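You operate a simulated robot arm through the tools that you are given. There is no shell and no other tool. Be economical: measure what you need, move in short steps, check, and stop when the job is done.

The job below is to be done with a simulated robot arm. You get a single attempt, and the scene is never put back.

Task
Finish the silencer: proud clip home, gap gauged, pipe capped.
Fine: press the clip first, then slide the red gauge into the gap under the shield and put it back; yellow cap down on the open pipe end.

The check looks at the end state, three seconds after you hand in, the way a careful person would. Anything else that was tipped, shoved, dropped, spilled or broken makes it a failure. Lids that push on must go on centred and level and be pressed home; caps that screw on are set level and turned clockwise until they are tight.

Robot
A 7-joint arm with a two-finger parallel gripper, fixed in place. Base frame: the origin is at the foot of the arm, x ahead of it, y to its left, z up; the work surface is at about z = 0.9. Lengths are in m, angles in degrees, forces in N, time in s.
With the tool pointing down near the work surface it reaches from about 0.46 to 0.92 m from the base axis. Its first joint turns from -115.0 to 115.0 degrees. Payload 3.91 kg.
Tool frame: the origin (TCP) lies between the finger pads and is the grasp point; the fingertips stand 0.03 m ahead of it; z points along the fingers, y is the line along which they close. Largest opening 0.11 m; finger width 0.02, thickness 0.01; the body of the gripper, 0.048 by 0.112 m, starts 0.055 m behind the TCP.
Orientation is that of the tool frame in the base frame, as a unit quaternion [w, x, y, z]. With the fingers straight down and closing along the base's y, the tool's x points along the base's -x, its y along +y and its z along -z.

Tools
- The arm moves only by the tool send_rows. Its argument "motion" is a list of rows, each a list of 6 numbers: the shift along the tool's x, y, z in m, then the turn, a rotation vector about the tool's x, y, z in degrees. In form: [[x, y, z, wx, wy, wz], ...]. A call has 1 to 10 rows; each row is the pose to reach, as a shift and turn from the pose commanded when the call began, along the tool's axes at that moment. "fingers" is the opening in per cent of the stroke, from 0 (shut) to 100 (fully open), set as the call begins (left out, the last holds). A row lasts 0.2 s, in which the tool goes at most 0.05 m and 8.6 degrees; a call with a longer step from one row to the next is refused whole, and so is a gripper value outside its range. Where a pose cannot be reached the arm comes as near as it can. A force on the tool above 40 N (or 10 N above the force at the start of the call, whichever is more), or a blocked arm, ends the call early, and 0.2 s more pass. Each finger travels about 0.153 m/s and halts on what it meets, pressing with about 37 N; the grip force reading is that of the motor and also rises with nothing between the fingers. The clock runs only during rows and for 0.2 s after the last one: add rows that repeat a pose to give the fingers time. It gives the time, the measured TCP pose, the force on the tool (base axes), the opening and the grip force at its end, in the units of the frame above (readings bear some noise).
- Cameras (640 x 400 px; columns grow to the right, rows downward): "scene" is fixed at [0.2191, 0.4989, 1.5799]; the picture's right is [-0.82, -0.57, 0.00], its down [-0.42, 0.59, -0.69] and it looks along [0.39, -0.56, -0.73] (base axes); focal length 336 px, centre (320, 200). "wrist" rides on the gripper at [0.072, 0.017, -0.103] in the tool frame; the picture's right is [-0.23, 0.97, 0.00], its down [-0.76, -0.18, -0.62] and it looks along [-0.61, -0.14, 0.78] (tool axes); focal length 222 px, centre (320, 200). There is no depth. A picture from a camera that has moved, and an enlarged one, comes with that camera's place and axes in the base frame and with its lens.
- camera(camera): a new picture of that camera. The clock stands still meanwhile.
- move_column(by): slides the trunk up (or, below 0, down) by that many m; the arm rides with it, the base frame stays. It gives what a move gives, with no picture.
- close_up(camera, box): a new picture of the part [left, top, right, bottom] of that camera's present view, enlarged. The clock stands still meanwhile.
- sign_off(): hands the job in; it is judged then, once.

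Work in short steps. Places have to be worked out from the pictures, the camera data and where the tool is seen: move nearer, look again, correct. Check each grasp and each placing, and mend what went wrong. You have 120 turns and 64 pictures in all, those below and enlarged ones among them. Open the gripper and draw the arm clear of the work before you hand the job in, unless the task says otherwise; then end with one line.

The tools are called after "Request:" by a JSON object that holds its "method" and its "body". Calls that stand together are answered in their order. send_rows: Moves the arm, as the interface text tells. Its arguments: {"type":"object","properties":{"motion":{"type":"array"},"fingers":{"type":"number"}},"required":["motion"]} The other tools are called the same way: move_column (by) slides the trunk up or down; camera (camera) takes a picture; close_up (camera, box) takes an enlarged picture of a part of a camera's view; sign_off () hands the job in.

At the start:

```text
time_s: 0.0
tool_pos: [0.4786, 0.0542, 1.2772]
tcp_rot: [0.0, -0.001, 1.0, 0.0]
wrist_force: [-1.4, 0.0, -0.2]
grip_width: 0.1099
grasp_force: 0.1
trunk travel left (down, up): [-0.85, 0.14]
```

scene: 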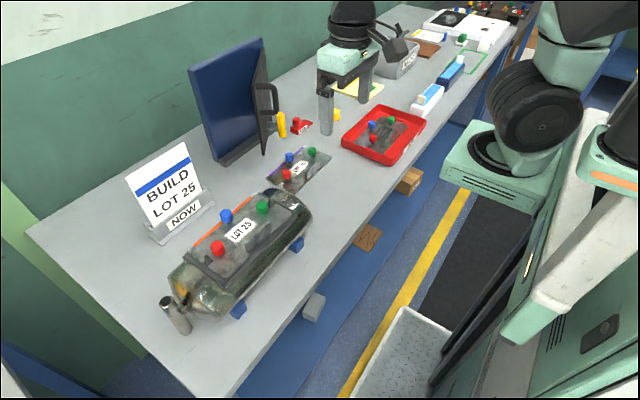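
wrist: 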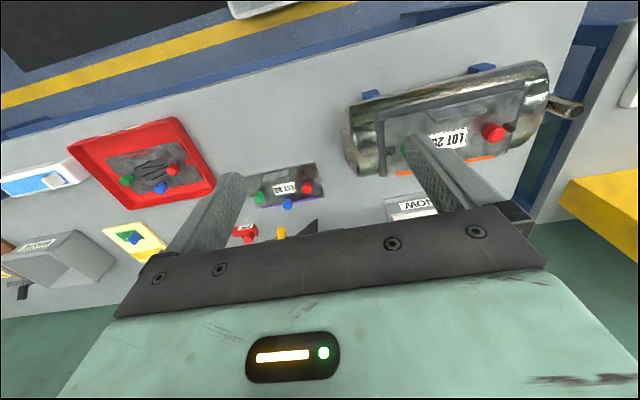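

The scene shows a silencer on cradle with coloured clips, an open pipe end, and small red/yellow items near the stand. I'll enlarge these regions first.

Request:
{"method": "close_up", "body": {"camera": "scene", "box": [140, 170, 340, 340]}}

Request:
{"method": "close_up", "body": {"camera": "scene", "box": [230, 80, 440, 210]}}

Request:
{"method": "close_up", "body": {"camera": "wrist", "box": [200, 50, 600, 260]}}

```text
2.35 times, centred on (240, 255) of scene
camera zoom: at [0.2191, 0.4989, 1.5799], right [-0.82, -0.57, 0.0], down [-0.42, 0.59, -0.69], along [0.39, -0.56, -0.73], focal length 789 px, centre (508, 71)
```

zoom: 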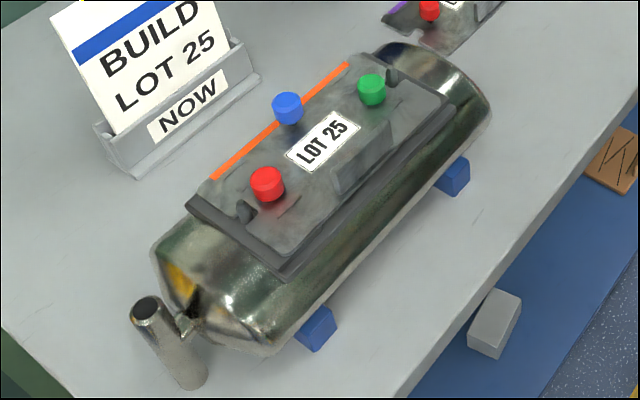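

```text
3.05 times, centred on (335, 145) of scene
camera zoom: at [0.2191, 0.4989, 1.5799], right [-0.82, -0.57, 0.0], down [-0.42, 0.59, -0.69], along [0.39, -0.56, -0.73], focal length 1022 px, centre (274, 368)
```

zoom: 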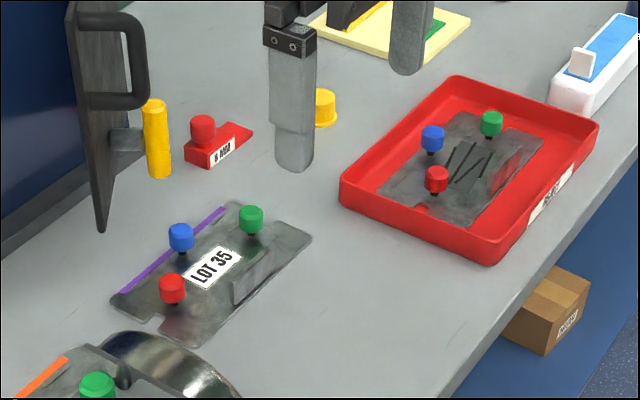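

```text
1.60 times, centred on (400, 155) of wrist
camera zoom: at [0.4048, 0.0692, 1.3804], right [0.23, 0.97, 0.0], down [0.76, -0.18, 0.62], along [0.61, -0.14, -0.78], focal length 355 px, centre (192, 272)
```

zoom: 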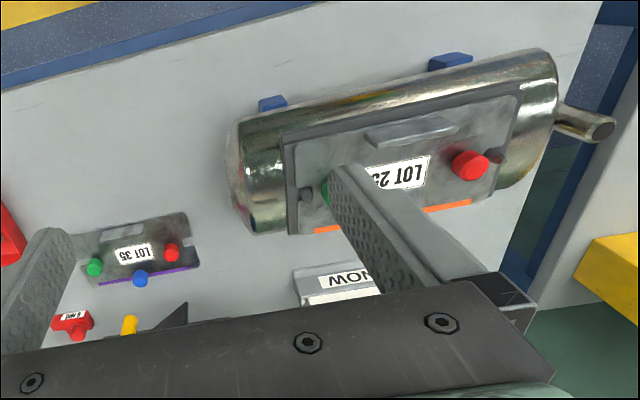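

Reaching toward the silencer to look with the wrist camera from its near side.

Request:
{"method": "send_rows", "body": {"motion": [[0.01, 0.04, 0.0, 0, 0, 0], [0.02, 0.08, 0.0, 0, 0, 0], [0.03, 0.12, 0.0, 0, 0, 0], [0.03, 0.16, 0.0, 0, 0, 0], [0.03, 0.2, 0.0, 0, 0, 0], [0.03, 0.2, 0, 0, 0, 0]], "fingers": 100}}

Request:
{"method": "camera", "body": {"camera": "wrist"}}

Request:
{"method": "close_up", "body": {"camera": "scene", "box": [260, 90, 360, 150]}}

```text
time_s: 1.4
tool_pos: [0.4478, 0.252, 1.2781]
tcp_rot: [0.0, -0.001, 1.0, 0.0]
wrist_force: [-0.9, -0.6, -0.1]
grip_width: 0.11
grasp_force: 0.0
trunk travel left (down, up): [-0.85, 0.14]
```

```text
58 pictures are left
camera wrist: at [0.3746, 0.2687, 1.3812], right [0.23, 0.97, 0.0], down [0.76, -0.18, 0.62], along [0.61, -0.14, -0.78], focal length 222 px, centre (320, 200)
```

wrist: 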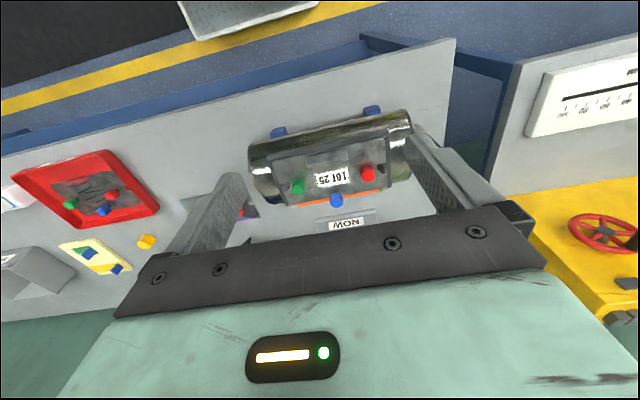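

```text
6.40 times, centred on (310, 120) of scene
camera zoom: at [0.2191, 0.4989, 1.5799], right [-0.82, -0.57, 0.0], down [-0.42, 0.59, -0.69], along [0.39, -0.56, -0.73], focal length 2147 px, centre (384, 712)
```

zoom: 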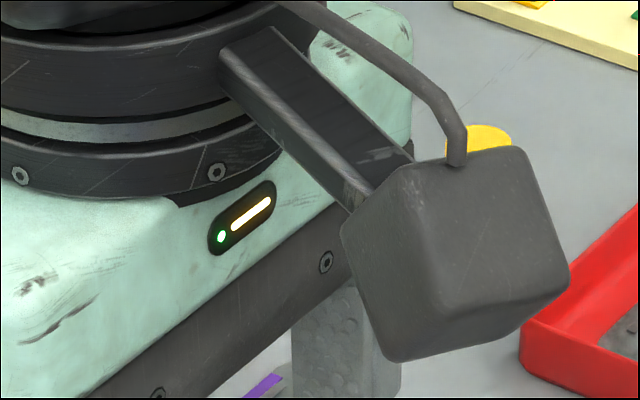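

The three knobs triangulate to about z 1.05: red (0.593,0.305), green (0.593,0.178), blue (0.638,0.240). I'll enlarge to see which stands proud.

Request:
{"method": "close_up", "body": {"camera": "wrist", "box": [240, 100, 420, 215]}}

Request:
{"method": "close_up", "body": {"camera": "scene", "box": [190, 180, 310, 260]}}

Request:
{"method": "close_up", "body": {"camera": "scene", "box": [145, 255, 245, 335]}}

```text
3.48 times, centred on (330, 158) of wrist
camera zoom: at [0.3746, 0.2687, 1.3812], right [0.23, 0.97, 0.0], down [0.76, -0.18, 0.62], along [0.61, -0.14, -0.78], focal length 773 px, centre (285, 348)
```

zoom: 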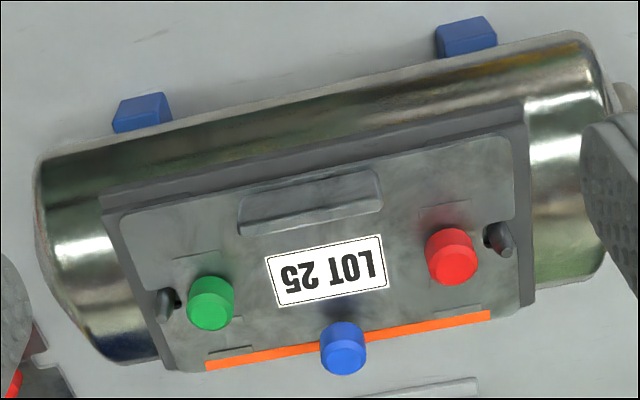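

```text
5.00 times, centred on (250, 220) of scene
camera zoom: at [0.2191, 0.4989, 1.5799], right [-0.82, -0.57, 0.0], down [-0.42, 0.59, -0.69], along [0.39, -0.56, -0.73], focal length 1677 px, centre (670, 100)
```

zoom: 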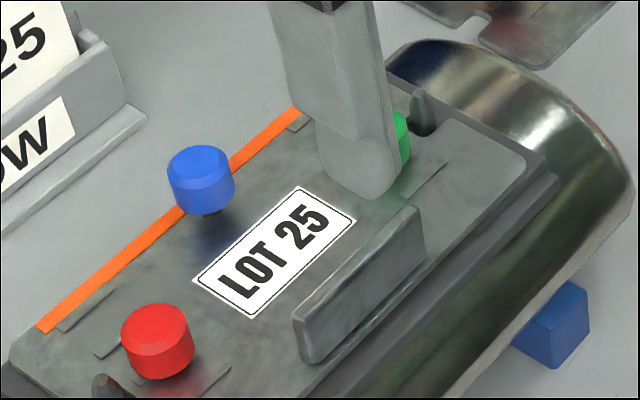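

```text
5.00 times, centred on (195, 295) of scene
camera zoom: at [0.2191, 0.4989, 1.5799], right [-0.82, -0.57, 0.0], down [-0.42, 0.59, -0.69], along [0.39, -0.56, -0.73], focal length 1677 px, centre (945, -275)
```

zoom: 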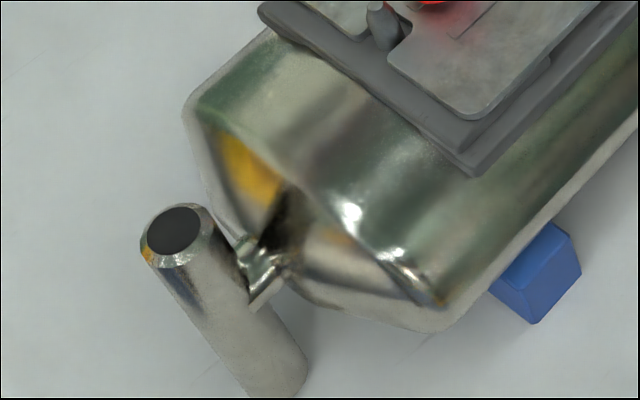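

Blue is proud (its stem shows), top near (0.634, 0.242, 1.065). I'll close the fingers and move above it.

Request:
{"method": "send_rows", "body": {"motion": [[-0.045, 0, 0, 0, 0, 0], [-0.09, -0.005, 0, 0, 0, 0], [-0.135, -0.01, 0.0, 0, 0, 0], [-0.175, -0.01, 0.01, 0, 0, 0], [-0.187, -0.01, 0.05, 0, 0, 0], [-0.187, -0.01, 0.09, 0, 0, 0], [-0.187, -0.01, 0.13, 0, 0, 0], [-0.187, -0.01, 0.15, 0, 0, 0], [-0.187, -0.01, 0.15, 0, 0, 0]], "fingers": 0}}

Request:
{"method": "close_up", "body": {"camera": "scene", "box": [190, 170, 310, 250]}}

Request:
{"method": "camera", "body": {"camera": "wrist"}}

```text
time_s: 3.4
tool_pos: [0.6352, 0.2433, 1.1294]
tcp_rot: [-0.001, 0.0, 1.0, 0.001]
wrist_force: [-0.2, -1.4, 0.1]
grip_width: 0.0
grasp_force: 36.9
trunk travel left (down, up): [-0.85, 0.14]
```

```text
5.00 times, centred on (250, 210) of scene
camera zoom: at [0.2191, 0.4989, 1.5799], right [-0.82, -0.57, 0.0], down [-0.42, 0.59, -0.69], along [0.39, -0.56, -0.73], focal length 1677 px, centre (670, 150)
```

zoom: 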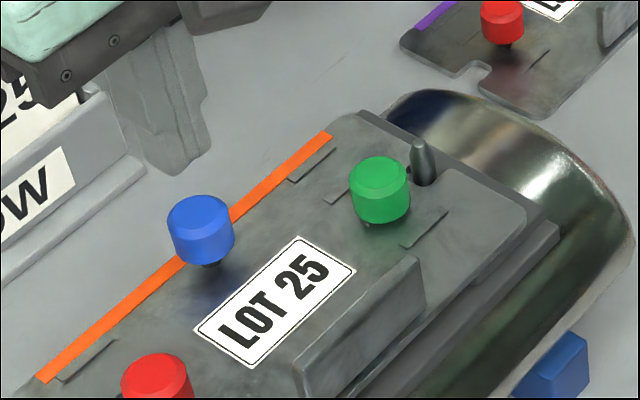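

```text
52 pictures are left
camera wrist: at [0.5621, 0.2588, 1.232], right [0.23, 0.97, 0.0], down [0.76, -0.18, 0.62], along [0.61, -0.14, -0.78], focal length 222 px, centre (320, 200)
```

wrist: 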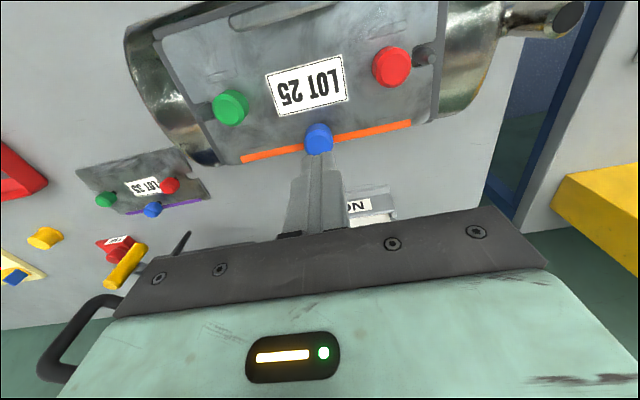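

Fingers are centred on the blue knob within ~3 mm. Pressing down slowly.

Request:
{"method": "send_rows", "body": {"motion": [[0.003, -0.001, 0.01, 0, 0, 0], [0.003, -0.001, 0.02, 0, 0, 0], [0.003, -0.001, 0.026, 0, 0, 0], [0.003, -0.001, 0.03, 0, 0, 0], [0.003, -0.001, 0.034, 0, 0, 0], [0.003, -0.001, 0.038, 0, 0, 0], [0.003, -0.001, 0.042, 0, 0, 0], [0.003, -0.001, 0.046, 0, 0, 0]]}}

```text
time_s: 5.2
tool_pos: [0.6308, 0.2426, 1.0841]
tcp_rot: [0.002, -0.001, 1.0, 0.0]
wrist_force: [-1.7, 0.1, 17.9]
grip_width: 0.0
grasp_force: 37.6
trunk travel left (down, up): [-0.85, 0.14]
```

Force is 18 N at TCP z 1.084; I'll keep pressing until it bottoms out.

Request:
{"method": "send_rows", "body": {"motion": [[0, 0, 0.003, 0, 0, 0], [0, 0, 0.006, 0, 0, 0], [0, 0, 0.009, 0, 0, 0], [0, 0, 0.012, 0, 0, 0], [0, 0, 0.015, 0, 0, 0]]}}

Request:
{"method": "close_up", "body": {"camera": "scene", "box": [190, 170, 310, 250]}}

```text
time_s: 5.7
tool_pos: [0.6328, 0.2433, 1.0841]
tcp_rot: [0.003, -0.001, 1.0, 0.002]
wrist_force: [-9.4, -7.2, 20.4]
grip_width: 0.0001
grasp_force: 37.1
trunk travel left (down, up): [-0.85, 0.14]
stopped in row 2: the force on the tool passed its limit (the readings are from after the stop); the commanded pose is now the measured one
```

```text
5.00 times, centred on (250, 210) of scene
camera zoom: at [0.2191, 0.4989, 1.5799], right [-0.82, -0.57, 0.0], down [-0.42, 0.59, -0.69], along [0.39, -0.56, -0.73], focal length 1677 px, centre (670, 150)
```

zoom: 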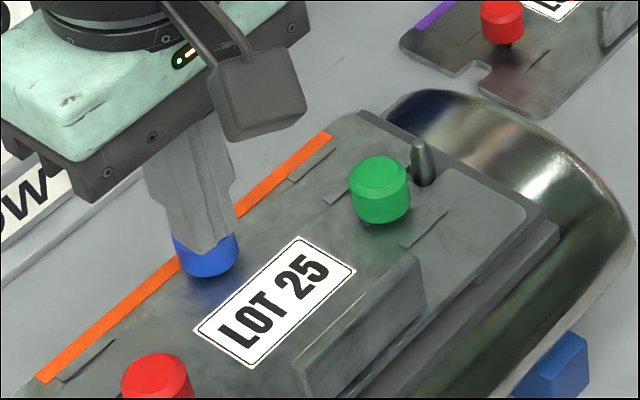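

The knob looks seated with no stem visible. I'll retreat up and compare.

Request:
{"method": "send_rows", "body": {"motion": [[0, 0, -0.02, 0, 0, 0], [0, 0, -0.06, 0, 0, 0], [0.03, -0.03, -0.1, 0, 0, 0], [0.06, -0.06, -0.13, 0, 0, 0], [0.06, -0.1, -0.13, 0, 0, 0]]}}

Request:
{"method": "close_up", "body": {"camera": "scene", "box": [190, 170, 310, 250]}}

Request:
{"method": "camera", "body": {"camera": "wrist"}}

```text
refused: row 3 steps farther than a row can; nothing moved
```

```text
5.00 times, centred on (250, 210) of scene
camera zoom: at [0.2191, 0.4989, 1.5799], right [-0.82, -0.57, 0.0], down [-0.42, 0.59, -0.69], along [0.39, -0.56, -0.73], focal length 1677 px, centre (670, 150)
```

zoom: 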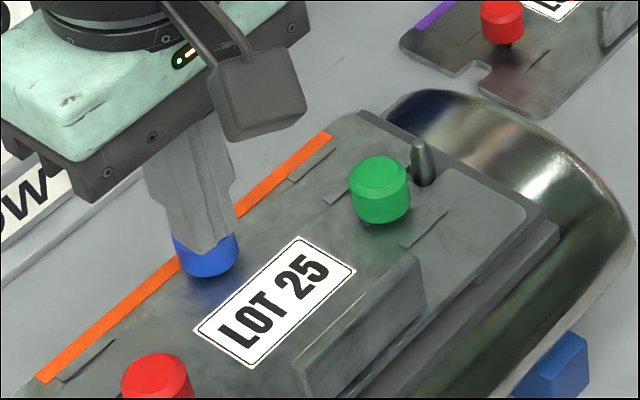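

```text
49 pictures are left
camera wrist: at [0.5584, 0.2584, 1.1865], right [0.23, 0.97, 0.01], down [0.76, -0.18, 0.63], along [0.61, -0.14, -0.78], focal length 222 px, centre (320, 200)
```

wrist: 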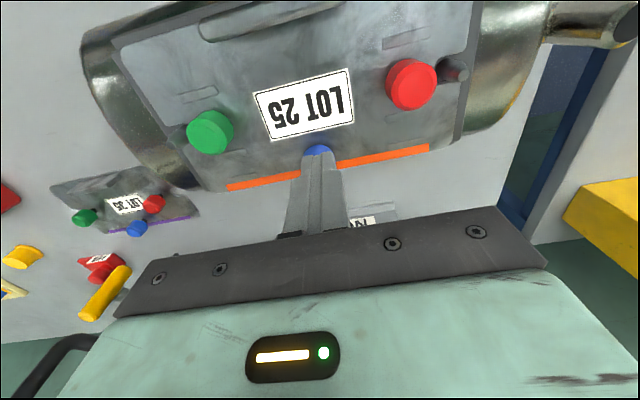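

A step was too long; retreating with shorter steps (straight up, then −y), and look only after arriving.

Request:
{"method": "send_rows", "body": {"motion": [[0, 0, -0.02, 0, 0, 0], [0, 0, -0.06, 0, 0, 0], [0, 0, -0.1, 0, 0, 0], [0, -0.04, -0.12, 0, 0, 0], [0, -0.085, -0.12, 0, 0, 0], [0, -0.13, -0.12, 0, 0, 0], [0, -0.175, -0.12, 0, 0, 0], [0, -0.22, -0.12, 0, 0, 0], [0, -0.265, -0.12, 0, 0, 0], [0, -0.31, -0.12, 0, 0, 0]]}}

Request:
{"method": "close_up", "body": {"camera": "scene", "box": [190, 170, 310, 250]}}

Request:
{"method": "camera", "body": {"camera": "wrist"}}

```text
time_s: 7.9
tool_pos: [0.6347, -0.0651, 1.203]
tcp_rot: [0.002, -0.002, 1.0, 0.002]
wrist_force: [0.5, 0.8, 0.3]
grip_width: 0.0
grasp_force: 36.6
trunk travel left (down, up): [-0.85, 0.14]
```

```text
5.00 times, centred on (250, 210) of scene
camera zoom: at [0.2191, 0.4989, 1.5799], right [-0.82, -0.57, 0.0], down [-0.42, 0.59, -0.69], along [0.39, -0.56, -0.73], focal length 1677 px, centre (670, 150)
```

zoom: 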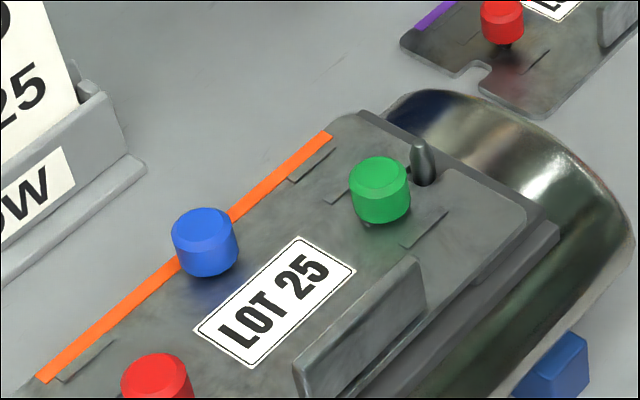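

```text
47 pictures are left
camera wrist: at [0.5597, -0.0504, 1.3053], right [0.22, 0.97, 0.0], down [0.76, -0.18, 0.63], along [0.61, -0.14, -0.78], focal length 222 px, centre (320, 200)
```

wrist: 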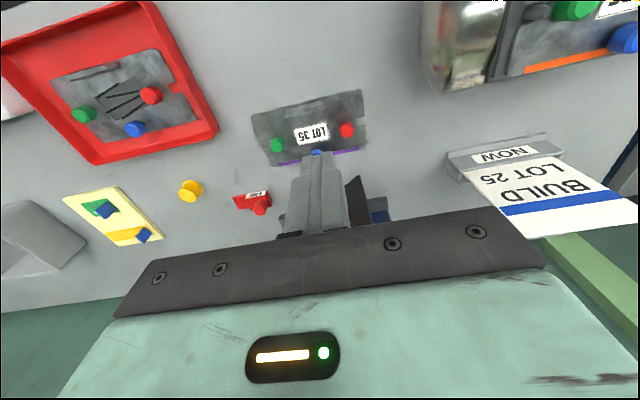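

Blue is home. Now enlarging the gauge/cap area from the wrist view.

Request:
{"method": "close_up", "body": {"camera": "wrist", "box": [160, 160, 300, 250]}}

Request:
{"method": "close_up", "body": {"camera": "scene", "box": [265, 90, 355, 147]}}

```text
4.44 times, centred on (230, 205) of wrist
camera zoom: at [0.5597, -0.0504, 1.3053], right [0.22, 0.97, 0.0], down [0.76, -0.18, 0.63], along [0.61, -0.14, -0.78], focal length 987 px, centre (720, 178)
```

zoom: 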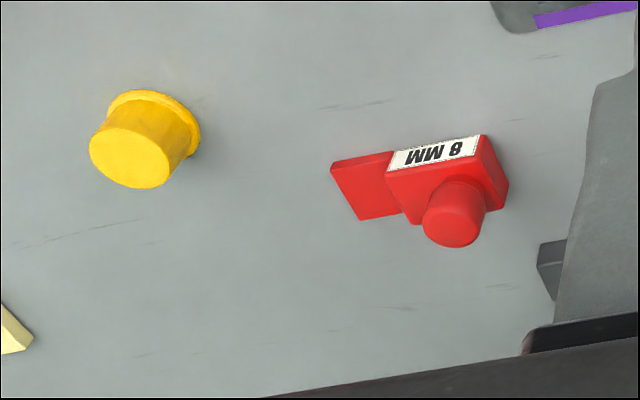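

```text
7.02 times, centred on (310, 118) of scene
camera zoom: at [0.2191, 0.4989, 1.5799], right [-0.82, -0.57, 0.0], down [-0.42, 0.59, -0.69], along [0.39, -0.56, -0.73], focal length 2354 px, centre (390, 772)
```

zoom: 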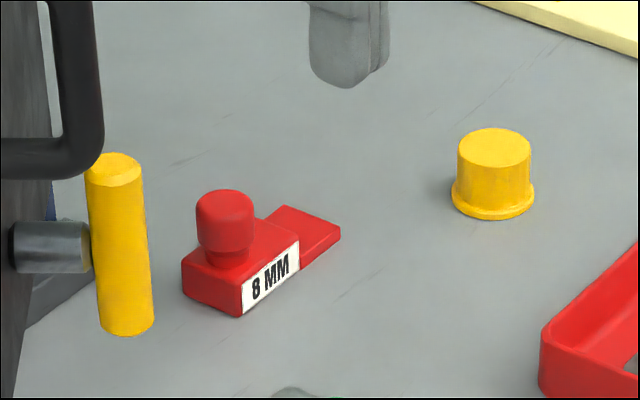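

Cap is near (0.78,-0.39) and gauge near (0.845,-0.255) with its 8 mm tongue toward −y. Now I'll yaw the tool 90° to look along the silencer from its −y end for the gap.

Request:
{"method": "send_rows", "body": {"motion": [[0, -0.005, 0, 0, 0, -8.5], [0, -0.01, 0, 0, 0, -17], [0, -0.015, 0, 0, 0, -25.5], [0, -0.02, 0, 0, 0, -34], [0, -0.025, 0, 0, 0, -42.5], [0, -0.03, 0, 0, 0, -51], [0, -0.03, 0, 0, 0, -59.5], [0, -0.03, 0, 0, 0, -68], [0, -0.03, 0, 0, 0, -76.5], [0, -0.03, 0, 0, 0, -85]], "fingers": 100}}

Request:
{"method": "send_rows", "body": {"motion": [[0, 0, 0.02, 0, 0, -5], [0, 0, 0.04, 0, -8, -5], [0, 0, 0.06, 0, -16, -5], [0, 0, 0.08, 0, -24, -5], [-0.02, 0, 0.09, 0, -32, -5], [-0.04, 0, 0.1, 0, -40, -5], [-0.04, 0, 0.1, 0, -40, -5]]}}

Request:
{"method": "camera", "body": {"camera": "wrist"}}

```text
time_s: 10.1
tool_pos: [0.6339, -0.0973, 1.2007]
tcp_rot: [0.003, -0.677, 0.736, 0.0]
wrist_force: [1.0, -0.3, 1.0]
grip_width: 0.1102
grasp_force: 0.0
trunk travel left (down, up): [-0.85, 0.14]
```

```text
time_s: 11.7
tool_pos: [0.6376, -0.0567, 1.0998]
tcp_rot: [-0.255, 0.666, -0.662, -0.231]
wrist_force: [-1.0, 0.6, 1.1]
grip_width: 0.1099
grasp_force: 0.1
trunk travel left (down, up): [-0.85, 0.14]
```

```text
44 pictures are left
camera wrist: at [0.6178, -0.1794, 1.1312], right [-0.98, 0.18, 0.11], down [0.14, 0.18, 0.97], along [0.15, 0.97, -0.2], focal length 222 px, centre (320, 200)
```

wrist: 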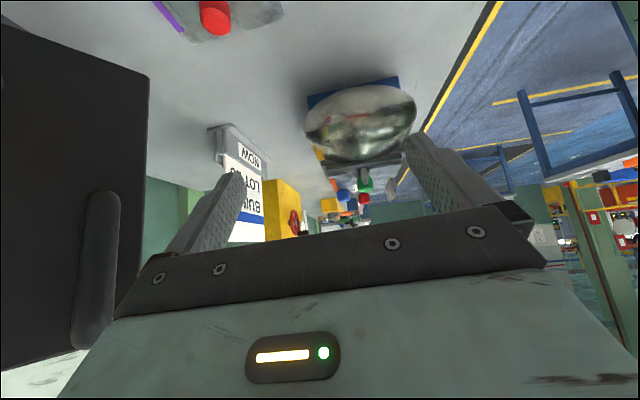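

The view works (upside down). Enlarging the silencer end.

Request:
{"method": "close_up", "body": {"camera": "wrist", "box": [290, 120, 420, 215]}}

```text
4.21 times, centred on (355, 168) of wrist
camera zoom: at [0.6178, -0.1794, 1.1312], right [-0.98, 0.18, 0.11], down [0.14, 0.18, 0.97], along [0.15, 0.97, -0.2], focal length 935 px, centre (173, 337)
```

zoom: 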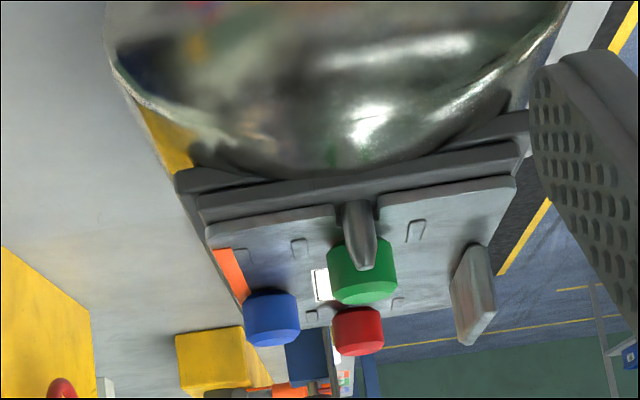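

Need a lower, level view: lowering the camera to shield height and moving closer.

Request:
{"method": "send_rows", "body": {"motion": [[-0.004, 0, 0.027, 0, -4, 0], [-0.01, 0, 0.054, 0, -8, 0], [-0.015, 0, 0.081, 0, -12, 0], [-0.02, 0, 0.108, 0, -12, 0], [-0.02, 0, 0.108, 0, -12, 0]]}}

Request:
{"method": "close_up", "body": {"camera": "wrist", "box": [220, 80, 460, 230]}}

```text
time_s: 12.9
tool_pos: [0.6387, 0.029, 1.0322]
tcp_rot: [-0.322, 0.639, -0.631, -0.299]
wrist_force: [0.0, 0.5, 0.3]
grip_width: 0.1098
grasp_force: 0.1
trunk travel left (down, up): [-0.85, 0.14]
```

```text
2.67 times, centred on (340, 155) of wrist
camera zoom: at [0.6206, -0.0978, 1.0367], right [-0.98, 0.15, 0.15], down [0.14, -0.03, 0.99], along [0.15, 0.99, 0.0], focal length 592 px, centre (267, 320)
```

zoom: 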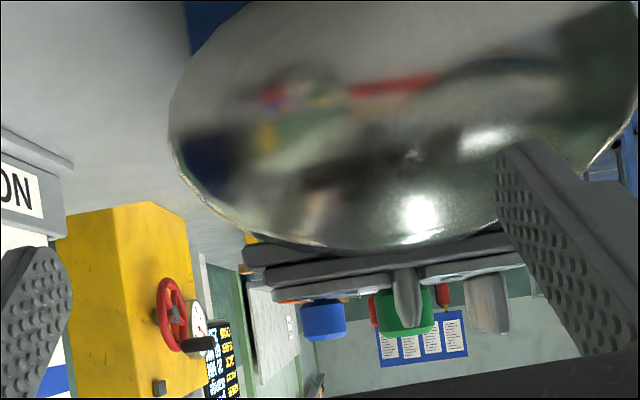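

Request:
{"method": "close_up", "body": {"camera": "wrist", "box": [300, 160, 430, 210]}}

```text
4.92 times, centred on (365, 185) of wrist
camera zoom: at [0.6206, -0.0978, 1.0367], right [-0.98, 0.15, 0.15], down [0.14, -0.03, 0.99], along [0.15, 0.99, 0.0], focal length 1094 px, centre (98, 274)
```

zoom: 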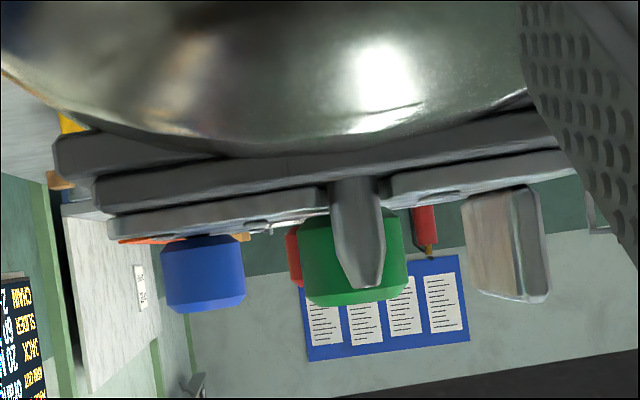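

Layers: cylinder, lower ledge, an upper slab and the shield. I'll check the near long side from the scene camera at high zoom.

Request:
{"method": "close_up", "body": {"camera": "scene", "box": [210, 190, 320, 265]}}

```text
5.33 times, centred on (265, 228) of scene
camera zoom: at [0.2191, 0.4989, 1.5799], right [-0.82, -0.57, 0.0], down [-0.42, 0.59, -0.69], along [0.39, -0.56, -0.73], focal length 1789 px, centre (613, 53)
```

zoom: 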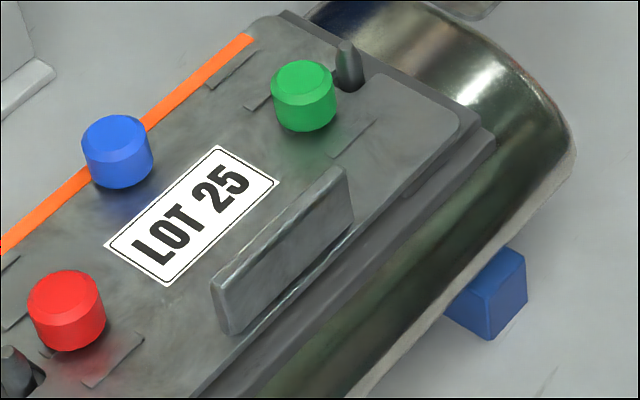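

I'll raise and swing the tilted tool around to view the near (−x) long side at low level.

Request:
{"method": "send_rows", "body": {"motion": [[-0.03, 0.016, -0.02, 6.7, 0, 5.2], [-0.06, 0.032, -0.03, 13.4, 0, 10.5], [-0.09, 0.048, -0.04, 20.1, 0, 15.7], [-0.11, 0.064, -0.04, 26.8, 0, 20.9], [-0.12, 0.08, -0.04, 33.5, 0, 26.2], [-0.13, 0.096, -0.04, 40.2, 0, 31.4], [-0.14, 0.112, -0.04, 46.9, 0, 36.7], [-0.15, 0.128, -0.04, 53.6, 0, 41.9], [-0.155, 0.144, -0.04, 60.3, 0, 47.1], [-0.16, 0.16, -0.037, 67, 0, 52.4]]}}

```text
time_s: 15.1
tool_pos: [0.499, 0.1491, 1.1793]
tcp_rot: [0.453, -0.034, 0.891, 0.017]
wrist_force: [-0.3, -0.1, 0.7]
grip_width: 0.1101
grasp_force: 0.1
out of reach, approached as far as the arm can: row 4, 5, 6, 7, 8, 9, 10
trunk travel left (down, up): [-0.85, 0.14]
```

Request:
{"method": "camera", "body": {"camera": "wrist"}}

```text
39 pictures are left
camera wrist: at [0.3713, 0.1557, 1.1811], right [0.06, 0.98, 0.18], down [-0.04, -0.18, 0.98], along [1.0, -0.07, 0.03], focal length 222 px, centre (320, 200)
```

wrist: 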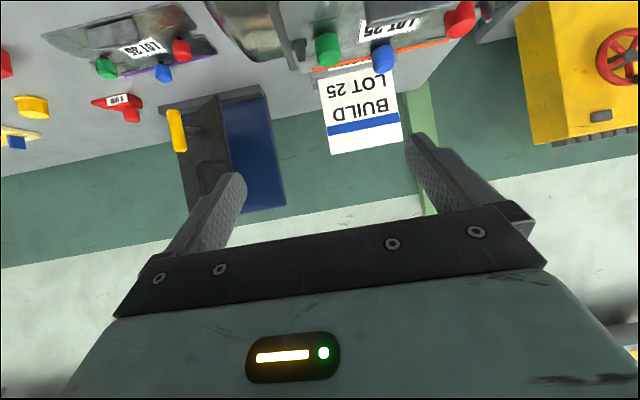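

Camera now looks level along +x; I'll lower the trunk 0.10 m (fingertips staying above the shield) and shift +y.

Request:
{"method": "send_rows", "body": {"motion": [[0, 0.035, 0, 0, 0, 0], [0, 0.07, 0, 0, 0, 0], [0, 0.07, 0, 0, 0, 0]]}}

Request:
{"method": "move_column", "body": {"by": -0.09}}

Request:
{"method": "camera", "body": {"camera": "wrist"}}

```text
time_s: 15.9
tool_pos: [0.4914, 0.2185, 1.1798]
tcp_rot: [0.453, -0.037, 0.891, 0.019]
wrist_force: [-0.1, 0.2, 0.7]
grip_width: 0.1102
grasp_force: 0.1
trunk travel left (down, up): [-0.85, 0.14]
```

```text
time_s: 17.1
tool_pos: [0.4927, 0.2181, 1.0898]
tcp_rot: [0.452, -0.036, 0.891, 0.019]
wrist_force: [0.0, -0.2, -0.6]
grip_width: 0.1099
grasp_force: 0.0
trunk travel left (down, up): [-0.76, 0.23]
```

```text
38 pictures are left
camera wrist: at [0.3638, 0.2249, 1.0916], right [0.05, 0.98, 0.18], down [-0.04, -0.18, 0.98], along [1.0, -0.06, 0.03], focal length 222 px, centre (320, 200)
```

wrist: 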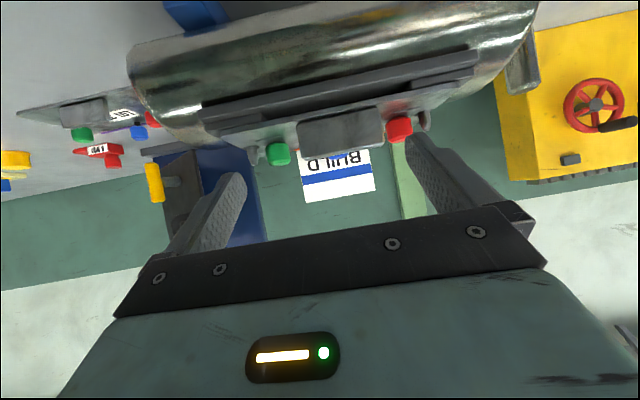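

Request:
{"method": "close_up", "body": {"camera": "wrist", "box": [190, 40, 490, 170]}}

```text
2.13 times, centred on (340, 105) of wrist
camera zoom: at [0.3638, 0.2249, 1.0916], right [0.05, 0.98, 0.18], down [-0.04, -0.18, 0.98], along [1.0, -0.06, 0.03], focal length 474 px, centre (277, 403)
```

zoom: 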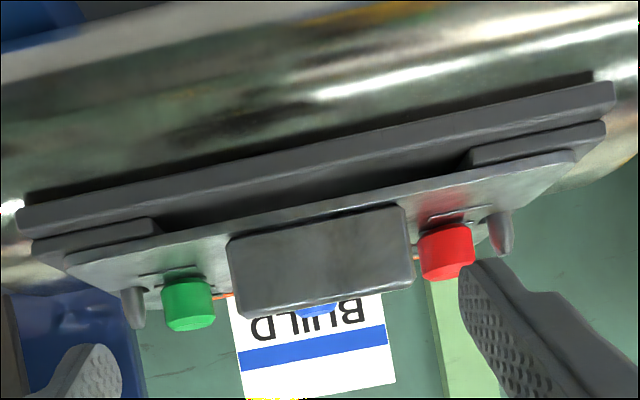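

The gap is clear now: between the lower slab and the shield, between end spacers, open on the near (−x) side. I'll restore the trunk and untilt the tool.

Request:
{"method": "move_column", "body": {"by": 0.09}}

Request:
{"method": "send_rows", "body": {"motion": [[0, 0, 0, 0, 7.7, 0], [0, 0, 0, 0, 15.4, 0], [0, 0, 0, 0, 23.1, 0], [0, 0, 0, 0, 30.8, 0], [0, 0, 0, 0, 38.5, 0], [0, 0, 0, 0, 46.2, 0], [0, 0, 0, 0, 53.8, 0], [0, 0, 0, 0, 53.8, 0]]}}

```text
time_s: 18.4
tool_pos: [0.4928, 0.2184, 1.1791]
tcp_rot: [0.452, -0.036, 0.891, 0.018]
wrist_force: [-0.3, 0.0, 0.4]
grip_width: 0.1099
grasp_force: 0.0
trunk travel left (down, up): [-0.85, 0.14]
```

```text
time_s: 20.2
tool_pos: [0.4925, 0.2177, 1.1798]
tcp_rot: [0.0, -0.04, 0.999, 0.0]
wrist_force: [-0.2, -0.6, 0.1]
grip_width: 0.11
grasp_force: 0.0
trunk travel left (down, up): [-0.85, 0.14]
```

Tool is vertical with ~4.6° yaw error. Plan: pick the gauge by its knob at yaw 0, later yaw +90 so the tongue points +x. Moving toward the gauge, fixing yaw and part-closing fingers.

Request:
{"method": "send_rows", "body": {"motion": [[-0.017, -0.042, 0, 0, 0, 0.5], [-0.033, -0.083, 0, 0, 0, 1], [-0.05, -0.125, 0, 0, 0, 1.5], [-0.067, -0.166, 0, 0, 0, 2], [-0.083, -0.208, 0, 0, 0, 2.5], [-0.1, -0.249, 0, 0, 0, 3], [-0.117, -0.29, 0, 0, 0, 3.5], [-0.134, -0.332, 0, 0, 0, 4], [-0.15, -0.373, 0, 0, 0, 4.6], [-0.167, -0.415, 0, 0, 0, 4.6]], "fingers": 45}}

Request:
{"method": "send_rows", "body": {"motion": [[-0.03, -0.015, 0.0, 0, 0, 0], [-0.06, -0.03, 0.01, 0, 0, 0], [-0.09, -0.045, 0.04, 0, 0, 0], [-0.1, -0.055, 0.08, 0, 0, 0], [-0.1, -0.055, 0.08, 0, 0, 0]]}}

Request:
{"method": "camera", "body": {"camera": "wrist"}}

```text
time_s: 22.4
tool_pos: [0.6914, -0.1795, 1.1817]
tcp_rot: [0.001, -0.001, 1.0, 0.001]
wrist_force: [0.9, 0.2, 0.5]
grip_width: 0.0495
grasp_force: 0.0
trunk travel left (down, up): [-0.85, 0.14]
```

```text
time_s: 23.6
tool_pos: [0.7925, -0.2358, 1.0988]
tcp_rot: [0.0, 0.0, 1.0, 0.0]
wrist_force: [0.0, 0.3, -0.6]
grip_width: 0.0495
grasp_force: 0.0
trunk travel left (down, up): [-0.85, 0.14]
```

```text
36 pictures are left
camera wrist: at [0.7186, -0.2195, 1.2021], right [0.23, 0.97, 0.0], down [0.76, -0.18, 0.63], along [0.61, -0.14, -0.78], focal length 222 px, centre (320, 200)
```

wrist: 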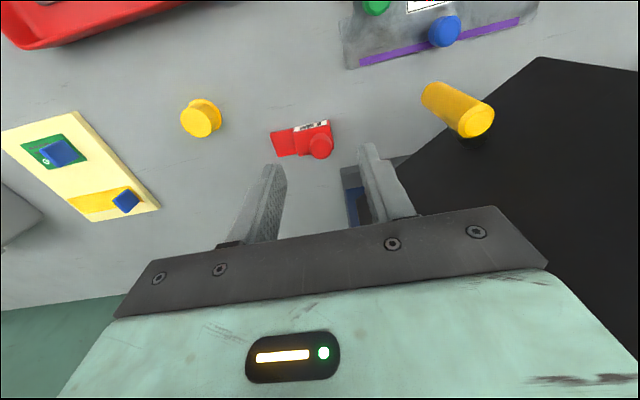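

Request:
{"method": "close_up", "body": {"camera": "wrist", "box": [260, 105, 350, 170]}}

```text
6.15 times, centred on (305, 138) of wrist
camera zoom: at [0.7186, -0.2195, 1.2021], right [0.23, 0.97, 0.0], down [0.76, -0.18, 0.63], along [0.61, -0.14, -0.78], focal length 1367 px, centre (412, 585)
```

zoom: 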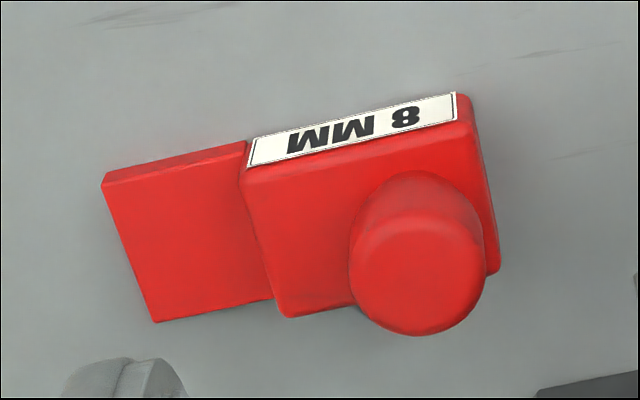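

Knob centre ≈ (0.839,-0.2445), top ≈ 0.95; gauge axis runs along −y. Descending to straddle the knob.

Request:
{"method": "send_rows", "body": {"motion": [[-0.025, -0.005, 0.01, 0, 0, 0], [-0.0465, -0.0085, 0.03, 0, 0, 0], [-0.0465, -0.0085, 0.06, 0, 0, 0], [-0.0465, -0.0085, 0.09, 0, 0, 0], [-0.0465, -0.0085, 0.115, 0, 0, 0], [-0.0465, -0.0085, 0.115, 0, 0, 0]]}}

Request:
{"method": "close_up", "body": {"camera": "wrist", "box": [240, 80, 400, 200]}}

Request:
{"method": "close_up", "body": {"camera": "scene", "box": [255, 80, 355, 150]}}

```text
time_s: 25.0
tool_pos: [0.838, -0.2448, 0.9848]
tcp_rot: [0.001, 0.0, 1.0, 0.0]
wrist_force: [-0.8, -0.2, 0.4]
grip_width: 0.0494
grasp_force: 0.1
trunk travel left (down, up): [-0.85, 0.14]
```

```text
3.33 times, centred on (320, 140) of wrist
camera zoom: at [0.7653, -0.229, 1.0872], right [0.23, 0.97, 0.0], down [0.76, -0.18, 0.62], along [0.61, -0.14, -0.78], focal length 740 px, centre (320, 400)
```

zoom: 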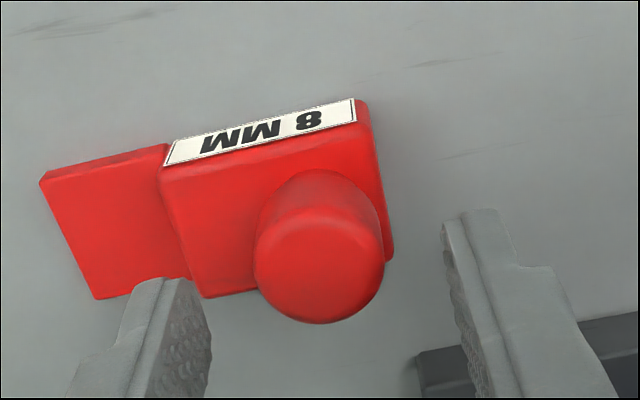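

```text
5.71 times, centred on (305, 115) of scene
camera zoom: at [0.2191, 0.4989, 1.5799], right [-0.82, -0.57, 0.0], down [-0.42, 0.59, -0.69], along [0.39, -0.56, -0.73], focal length 1917 px, centre (406, 686)
```

zoom: 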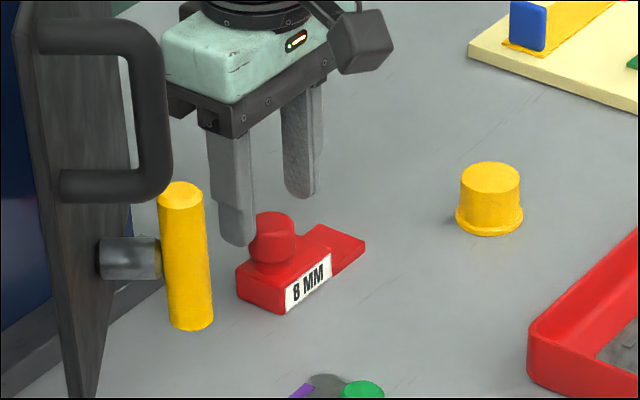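

Aligned. Descending the last 28 mm, then closing on the knob.

Request:
{"method": "send_rows", "body": {"motion": [[0, 0, 0.012, 0, 0, 0], [0, 0, 0.022, 0, 0, 0], [0, 0, 0.028, 0, 0, 0], [0, 0, 0.028, 0, 0, 0]]}}

Request:
{"method": "send_rows", "body": {"motion": [[0, 0, 0, 0, 0, 0], [0, 0, 0, 0, 0, 0], [0, 0, 0, 0, 0, 0]], "fingers": 0}}

Request:
{"method": "close_up", "body": {"camera": "scene", "box": [275, 95, 345, 145]}}

```text
time_s: 26.0
tool_pos: [0.8396, -0.2442, 0.9571]
tcp_rot: [0.001, 0.0, 1.0, 0.001]
wrist_force: [-0.7, 0.4, 0.0]
grip_width: 0.0497
grasp_force: 0.1
trunk travel left (down, up): [-0.85, 0.14]
```

```text
time_s: 26.8
tool_pos: [0.8389, -0.245, 0.9574]
tcp_rot: [0.001, 0.0, 1.0, 0.0]
wrist_force: [0.3, 0.1, 0.1]
grip_width: 0.0263
grasp_force: 36.9
trunk travel left (down, up): [-0.85, 0.14]
```

```text
8.00 times, centred on (310, 120) of scene
camera zoom: at [0.2191, 0.4989, 1.5799], right [-0.82, -0.57, 0.0], down [-0.42, 0.59, -0.69], along [0.39, -0.56, -0.73], focal length 2684 px, centre (400, 840)
```

zoom: 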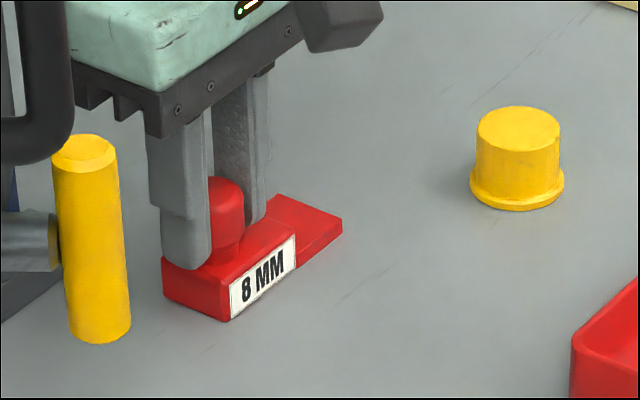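

Gripped (26 mm). Lifting straight up and moving towards the silencer while yawing.

Request:
{"method": "send_rows", "body": {"motion": [[0, 0, -0.02, 0, 0, 0], [0, 0, -0.06, 0, 0, 0], [0, 0, -0.11, 0, 0, 0], [0, 0, -0.16, 0, 0, 0], [0, 0, -0.2, 0, 0, 0], [0.028, 0.035, -0.2, 0, 0, -8.5], [0.056, 0.07, -0.2, 0, 0, -17], [0.084, 0.105, -0.2, 0, 0, -25.5], [0.112, 0.14, -0.2, 0, 0, -34], [0.14, 0.175, -0.2, 0, 0, -42.5]]}}

Request:
{"method": "camera", "body": {"camera": "scene"}}

```text
time_s: 29.0
tool_pos: [0.6972, -0.0693, 1.1574]
tcp_rot: [0.0, -0.363, 0.932, -0.001]
wrist_force: [1.1, -0.8, -0.3]
grip_width: 0.0266
grasp_force: 37.0
trunk travel left (down, up): [-0.85, 0.14]
```

```text
31 pictures are left
```

scene: 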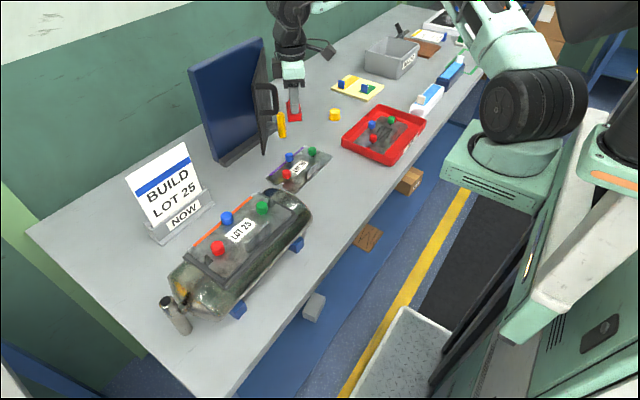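

Request:
{"method": "send_rows", "body": {"motion": [[-0.004, 0.043, 0, 0, 0, -5.3], [-0.008, 0.086, 0, 0, 0, -10.6], [-0.012, 0.129, 0, 0, 0, -15.9], [-0.0155, 0.172, 0, 0, 0, -21.2], [-0.019, 0.215, 0, 0, 0, -26.5], [-0.023, 0.258, 0, 0, 0, -31.8], [-0.027, 0.301, 0, 0, 0, -37.1], [-0.031, 0.344, 0, 0, 0, -42.4], [-0.0348, 0.3878, 0, 0, 0, -47.4], [-0.0348, 0.3878, 0, 0, 0, -47.4]]}}

Request:
{"method": "camera", "body": {"camera": "wrist"}}

```text
time_s: 31.2
tool_pos: [0.462, 0.2388, 1.1565]
tcp_rot: [0.001, -0.707, 0.707, 0.0]
wrist_force: [-0.4, 0.4, -0.5]
grip_width: 0.0266
grasp_force: 36.7
trunk travel left (down, up): [-0.85, 0.14]
```

```text
30 pictures are left
camera wrist: at [0.443, 0.1657, 1.259], right [-0.97, 0.23, 0.0], down [0.18, 0.76, 0.62], along [0.14, 0.61, -0.78], focal length 222 px, centre (320, 200)
```

wrist: 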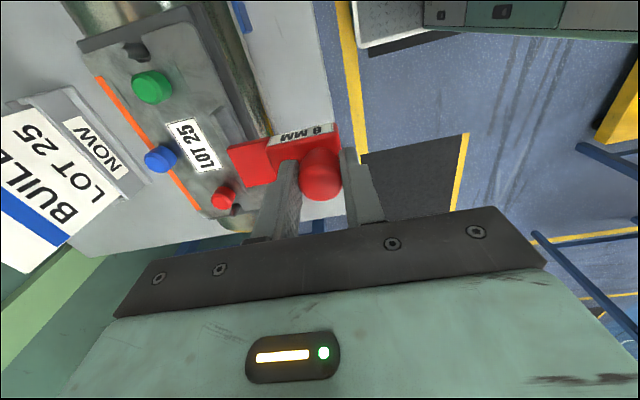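

Excellent view. Enlarge to locate the shield's near edge and the slab ledge.

Request:
{"method": "close_up", "body": {"camera": "wrist", "box": [120, 20, 360, 220]}}

```text
2.00 times, centred on (240, 120) of wrist
camera zoom: at [0.443, 0.1657, 1.259], right [-0.97, 0.23, 0.0], down [0.18, 0.76, 0.62], along [0.14, 0.61, -0.78], focal length 444 px, centre (480, 360)
```

zoom: 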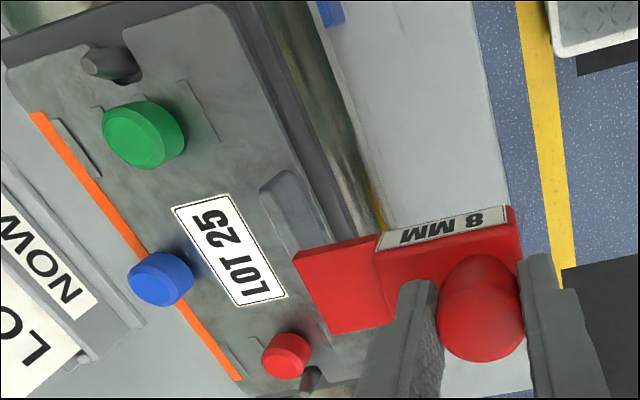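

Backing 1 cm in −x and lowering so the tongue bottom is just above shield level (TCP 1.09), then look.

Request:
{"method": "send_rows", "body": {"motion": [[0, 0.01, 0.02, 0, 0, 0], [0, 0.012, 0.045, 0, 0, 0], [0, 0.012, 0.067, 0, 0, 0], [0, 0.012, 0.067, 0, 0, 0]]}}

Request:
{"method": "close_up", "body": {"camera": "wrist", "box": [160, 40, 340, 200]}}

Request:
{"method": "close_up", "body": {"camera": "scene", "box": [200, 180, 320, 270]}}

```text
time_s: 32.2
tool_pos: [0.4506, 0.2397, 1.0895]
tcp_rot: [0.001, -0.707, 0.707, 0.0]
wrist_force: [0.5, -0.2, -1.1]
grip_width: 0.0268
grasp_force: 36.8
trunk travel left (down, up): [-0.85, 0.14]
```

```text
2.50 times, centred on (250, 120) of wrist
camera zoom: at [0.4323, 0.1661, 1.1926], right [-0.97, 0.23, 0.0], down [0.18, 0.76, 0.62], along [0.14, 0.61, -0.78], focal length 555 px, centre (495, 400)
```

zoom: 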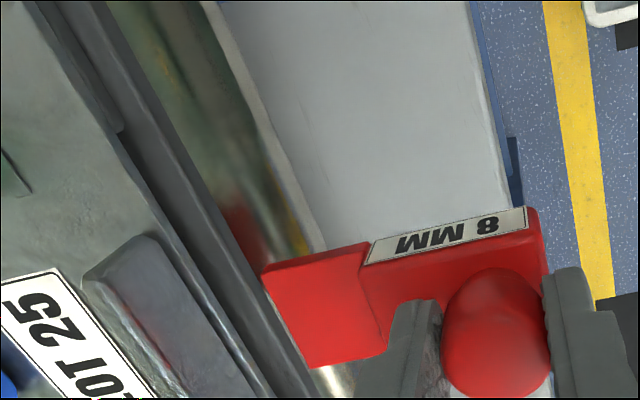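

```text
4.44 times, centred on (260, 225) of scene
camera zoom: at [0.2191, 0.4989, 1.5799], right [-0.82, -0.57, 0.0], down [-0.42, 0.59, -0.69], along [0.39, -0.56, -0.73], focal length 1491 px, centre (587, 89)
```

zoom: 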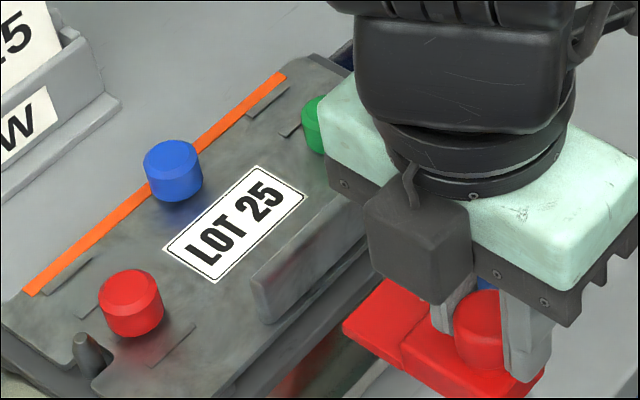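

The gap spans y≈0.18–0.30; shield edge x≈0.544, slab ledge edge ≈0.538. I'll bring the tongue tip over the ledge (tip x≈0.540) to feel its height.

Request:
{"method": "send_rows", "body": {"motion": [[0, -0.012, 0, 0, 0, 0], [0, -0.022, 0, 0, 0, 0], [0, -0.022, 0.004, 0, 0, 0], [0, -0.022, 0.008, 0, 0, 0], [0, -0.022, 0.01, 0, 0, 0], [0, -0.022, 0.01, 0, 0, 0]]}}

Request:
{"method": "close_up", "body": {"camera": "wrist", "box": [180, 60, 320, 190]}}

```text
time_s: 33.6
tool_pos: [0.4727, 0.239, 1.0806]
tcp_rot: [0.001, -0.707, 0.707, 0.0]
wrist_force: [-0.7, 0.2, -0.7]
grip_width: 0.0267
grasp_force: 36.4
trunk travel left (down, up): [-0.85, 0.14]
```

```text
3.08 times, centred on (250, 125) of wrist
camera zoom: at [0.4544, 0.1669, 1.1832], right [-0.97, 0.23, 0.0], down [0.18, 0.76, 0.62], along [0.14, 0.61, -0.78], focal length 684 px, centre (535, 431)
```

zoom: 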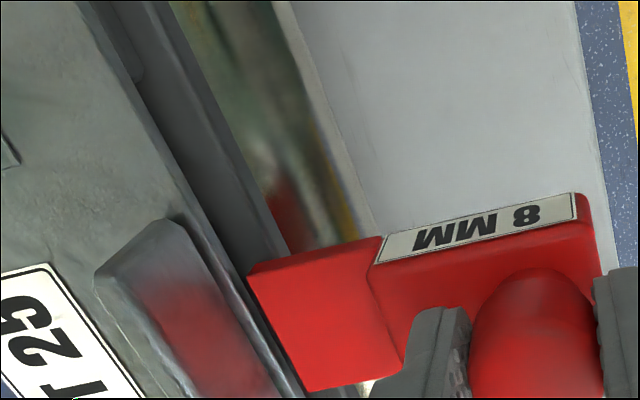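

Tip is over the ledge and clear of the shield edge. Lowering in fine steps to feel the ledge.

Request:
{"method": "send_rows", "body": {"motion": [[0, 0, 0.002, 0, 0, 0], [0, 0, 0.004, 0, 0, 0], [0, 0, 0.006, 0, 0, 0], [0, 0, 0.006, 0, 0, 0]]}}

Request:
{"method": "send_rows", "body": {"motion": [[0, 0, 0.001, 0, 0, 0], [0, 0, 0.002, 0, 0, 0], [0, 0, 0.003, 0, 0, 0], [0, 0, 0.003, 0, 0, 0]]}}

```text
time_s: 34.6
tool_pos: [0.4727, 0.2398, 1.0746]
tcp_rot: [0.003, -0.707, 0.707, 0.0]
wrist_force: [-0.5, 0.1, 11.3]
grip_width: 0.0266
grasp_force: 36.6
trunk travel left (down, up): [-0.85, 0.14]
```

```text
time_s: 35.6
tool_pos: [0.4717, 0.2392, 1.0711]
tcp_rot: [0.001, -0.707, 0.707, 0.0]
wrist_force: [-7.9, 0.8, 19.7]
grip_width: 0.0276
grasp_force: 37.3
trunk travel left (down, up): [-0.85, 0.14]
```

Contact (~11 N at TCP 1.0746, now 20 N). Checking what it is touching.

Request:
{"method": "close_up", "body": {"camera": "wrist", "box": [180, 60, 320, 190]}}

Request:
{"method": "close_up", "body": {"camera": "scene", "box": [240, 215, 320, 275]}}

```text
3.08 times, centred on (250, 125) of wrist
camera zoom: at [0.4532, 0.1665, 1.1741], right [-0.97, 0.23, 0.0], down [0.18, 0.76, 0.62], along [0.14, 0.61, -0.78], focal length 684 px, centre (535, 431)
```

zoom: 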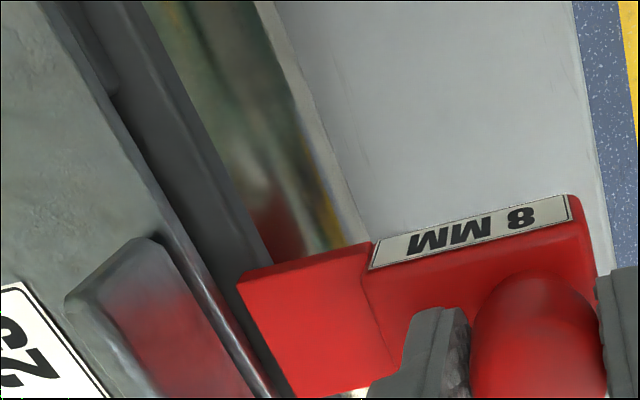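

```text
6.67 times, centred on (280, 245) of scene
camera zoom: at [0.2191, 0.4989, 1.5799], right [-0.82, -0.57, 0.0], down [-0.42, 0.59, -0.69], along [0.39, -0.56, -0.73], focal length 2236 px, centre (587, -100)
```

zoom: 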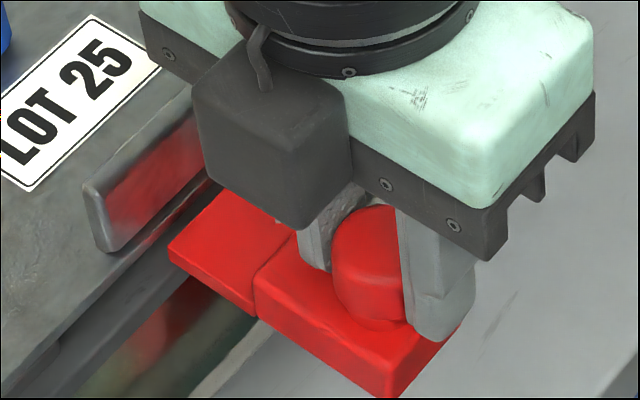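

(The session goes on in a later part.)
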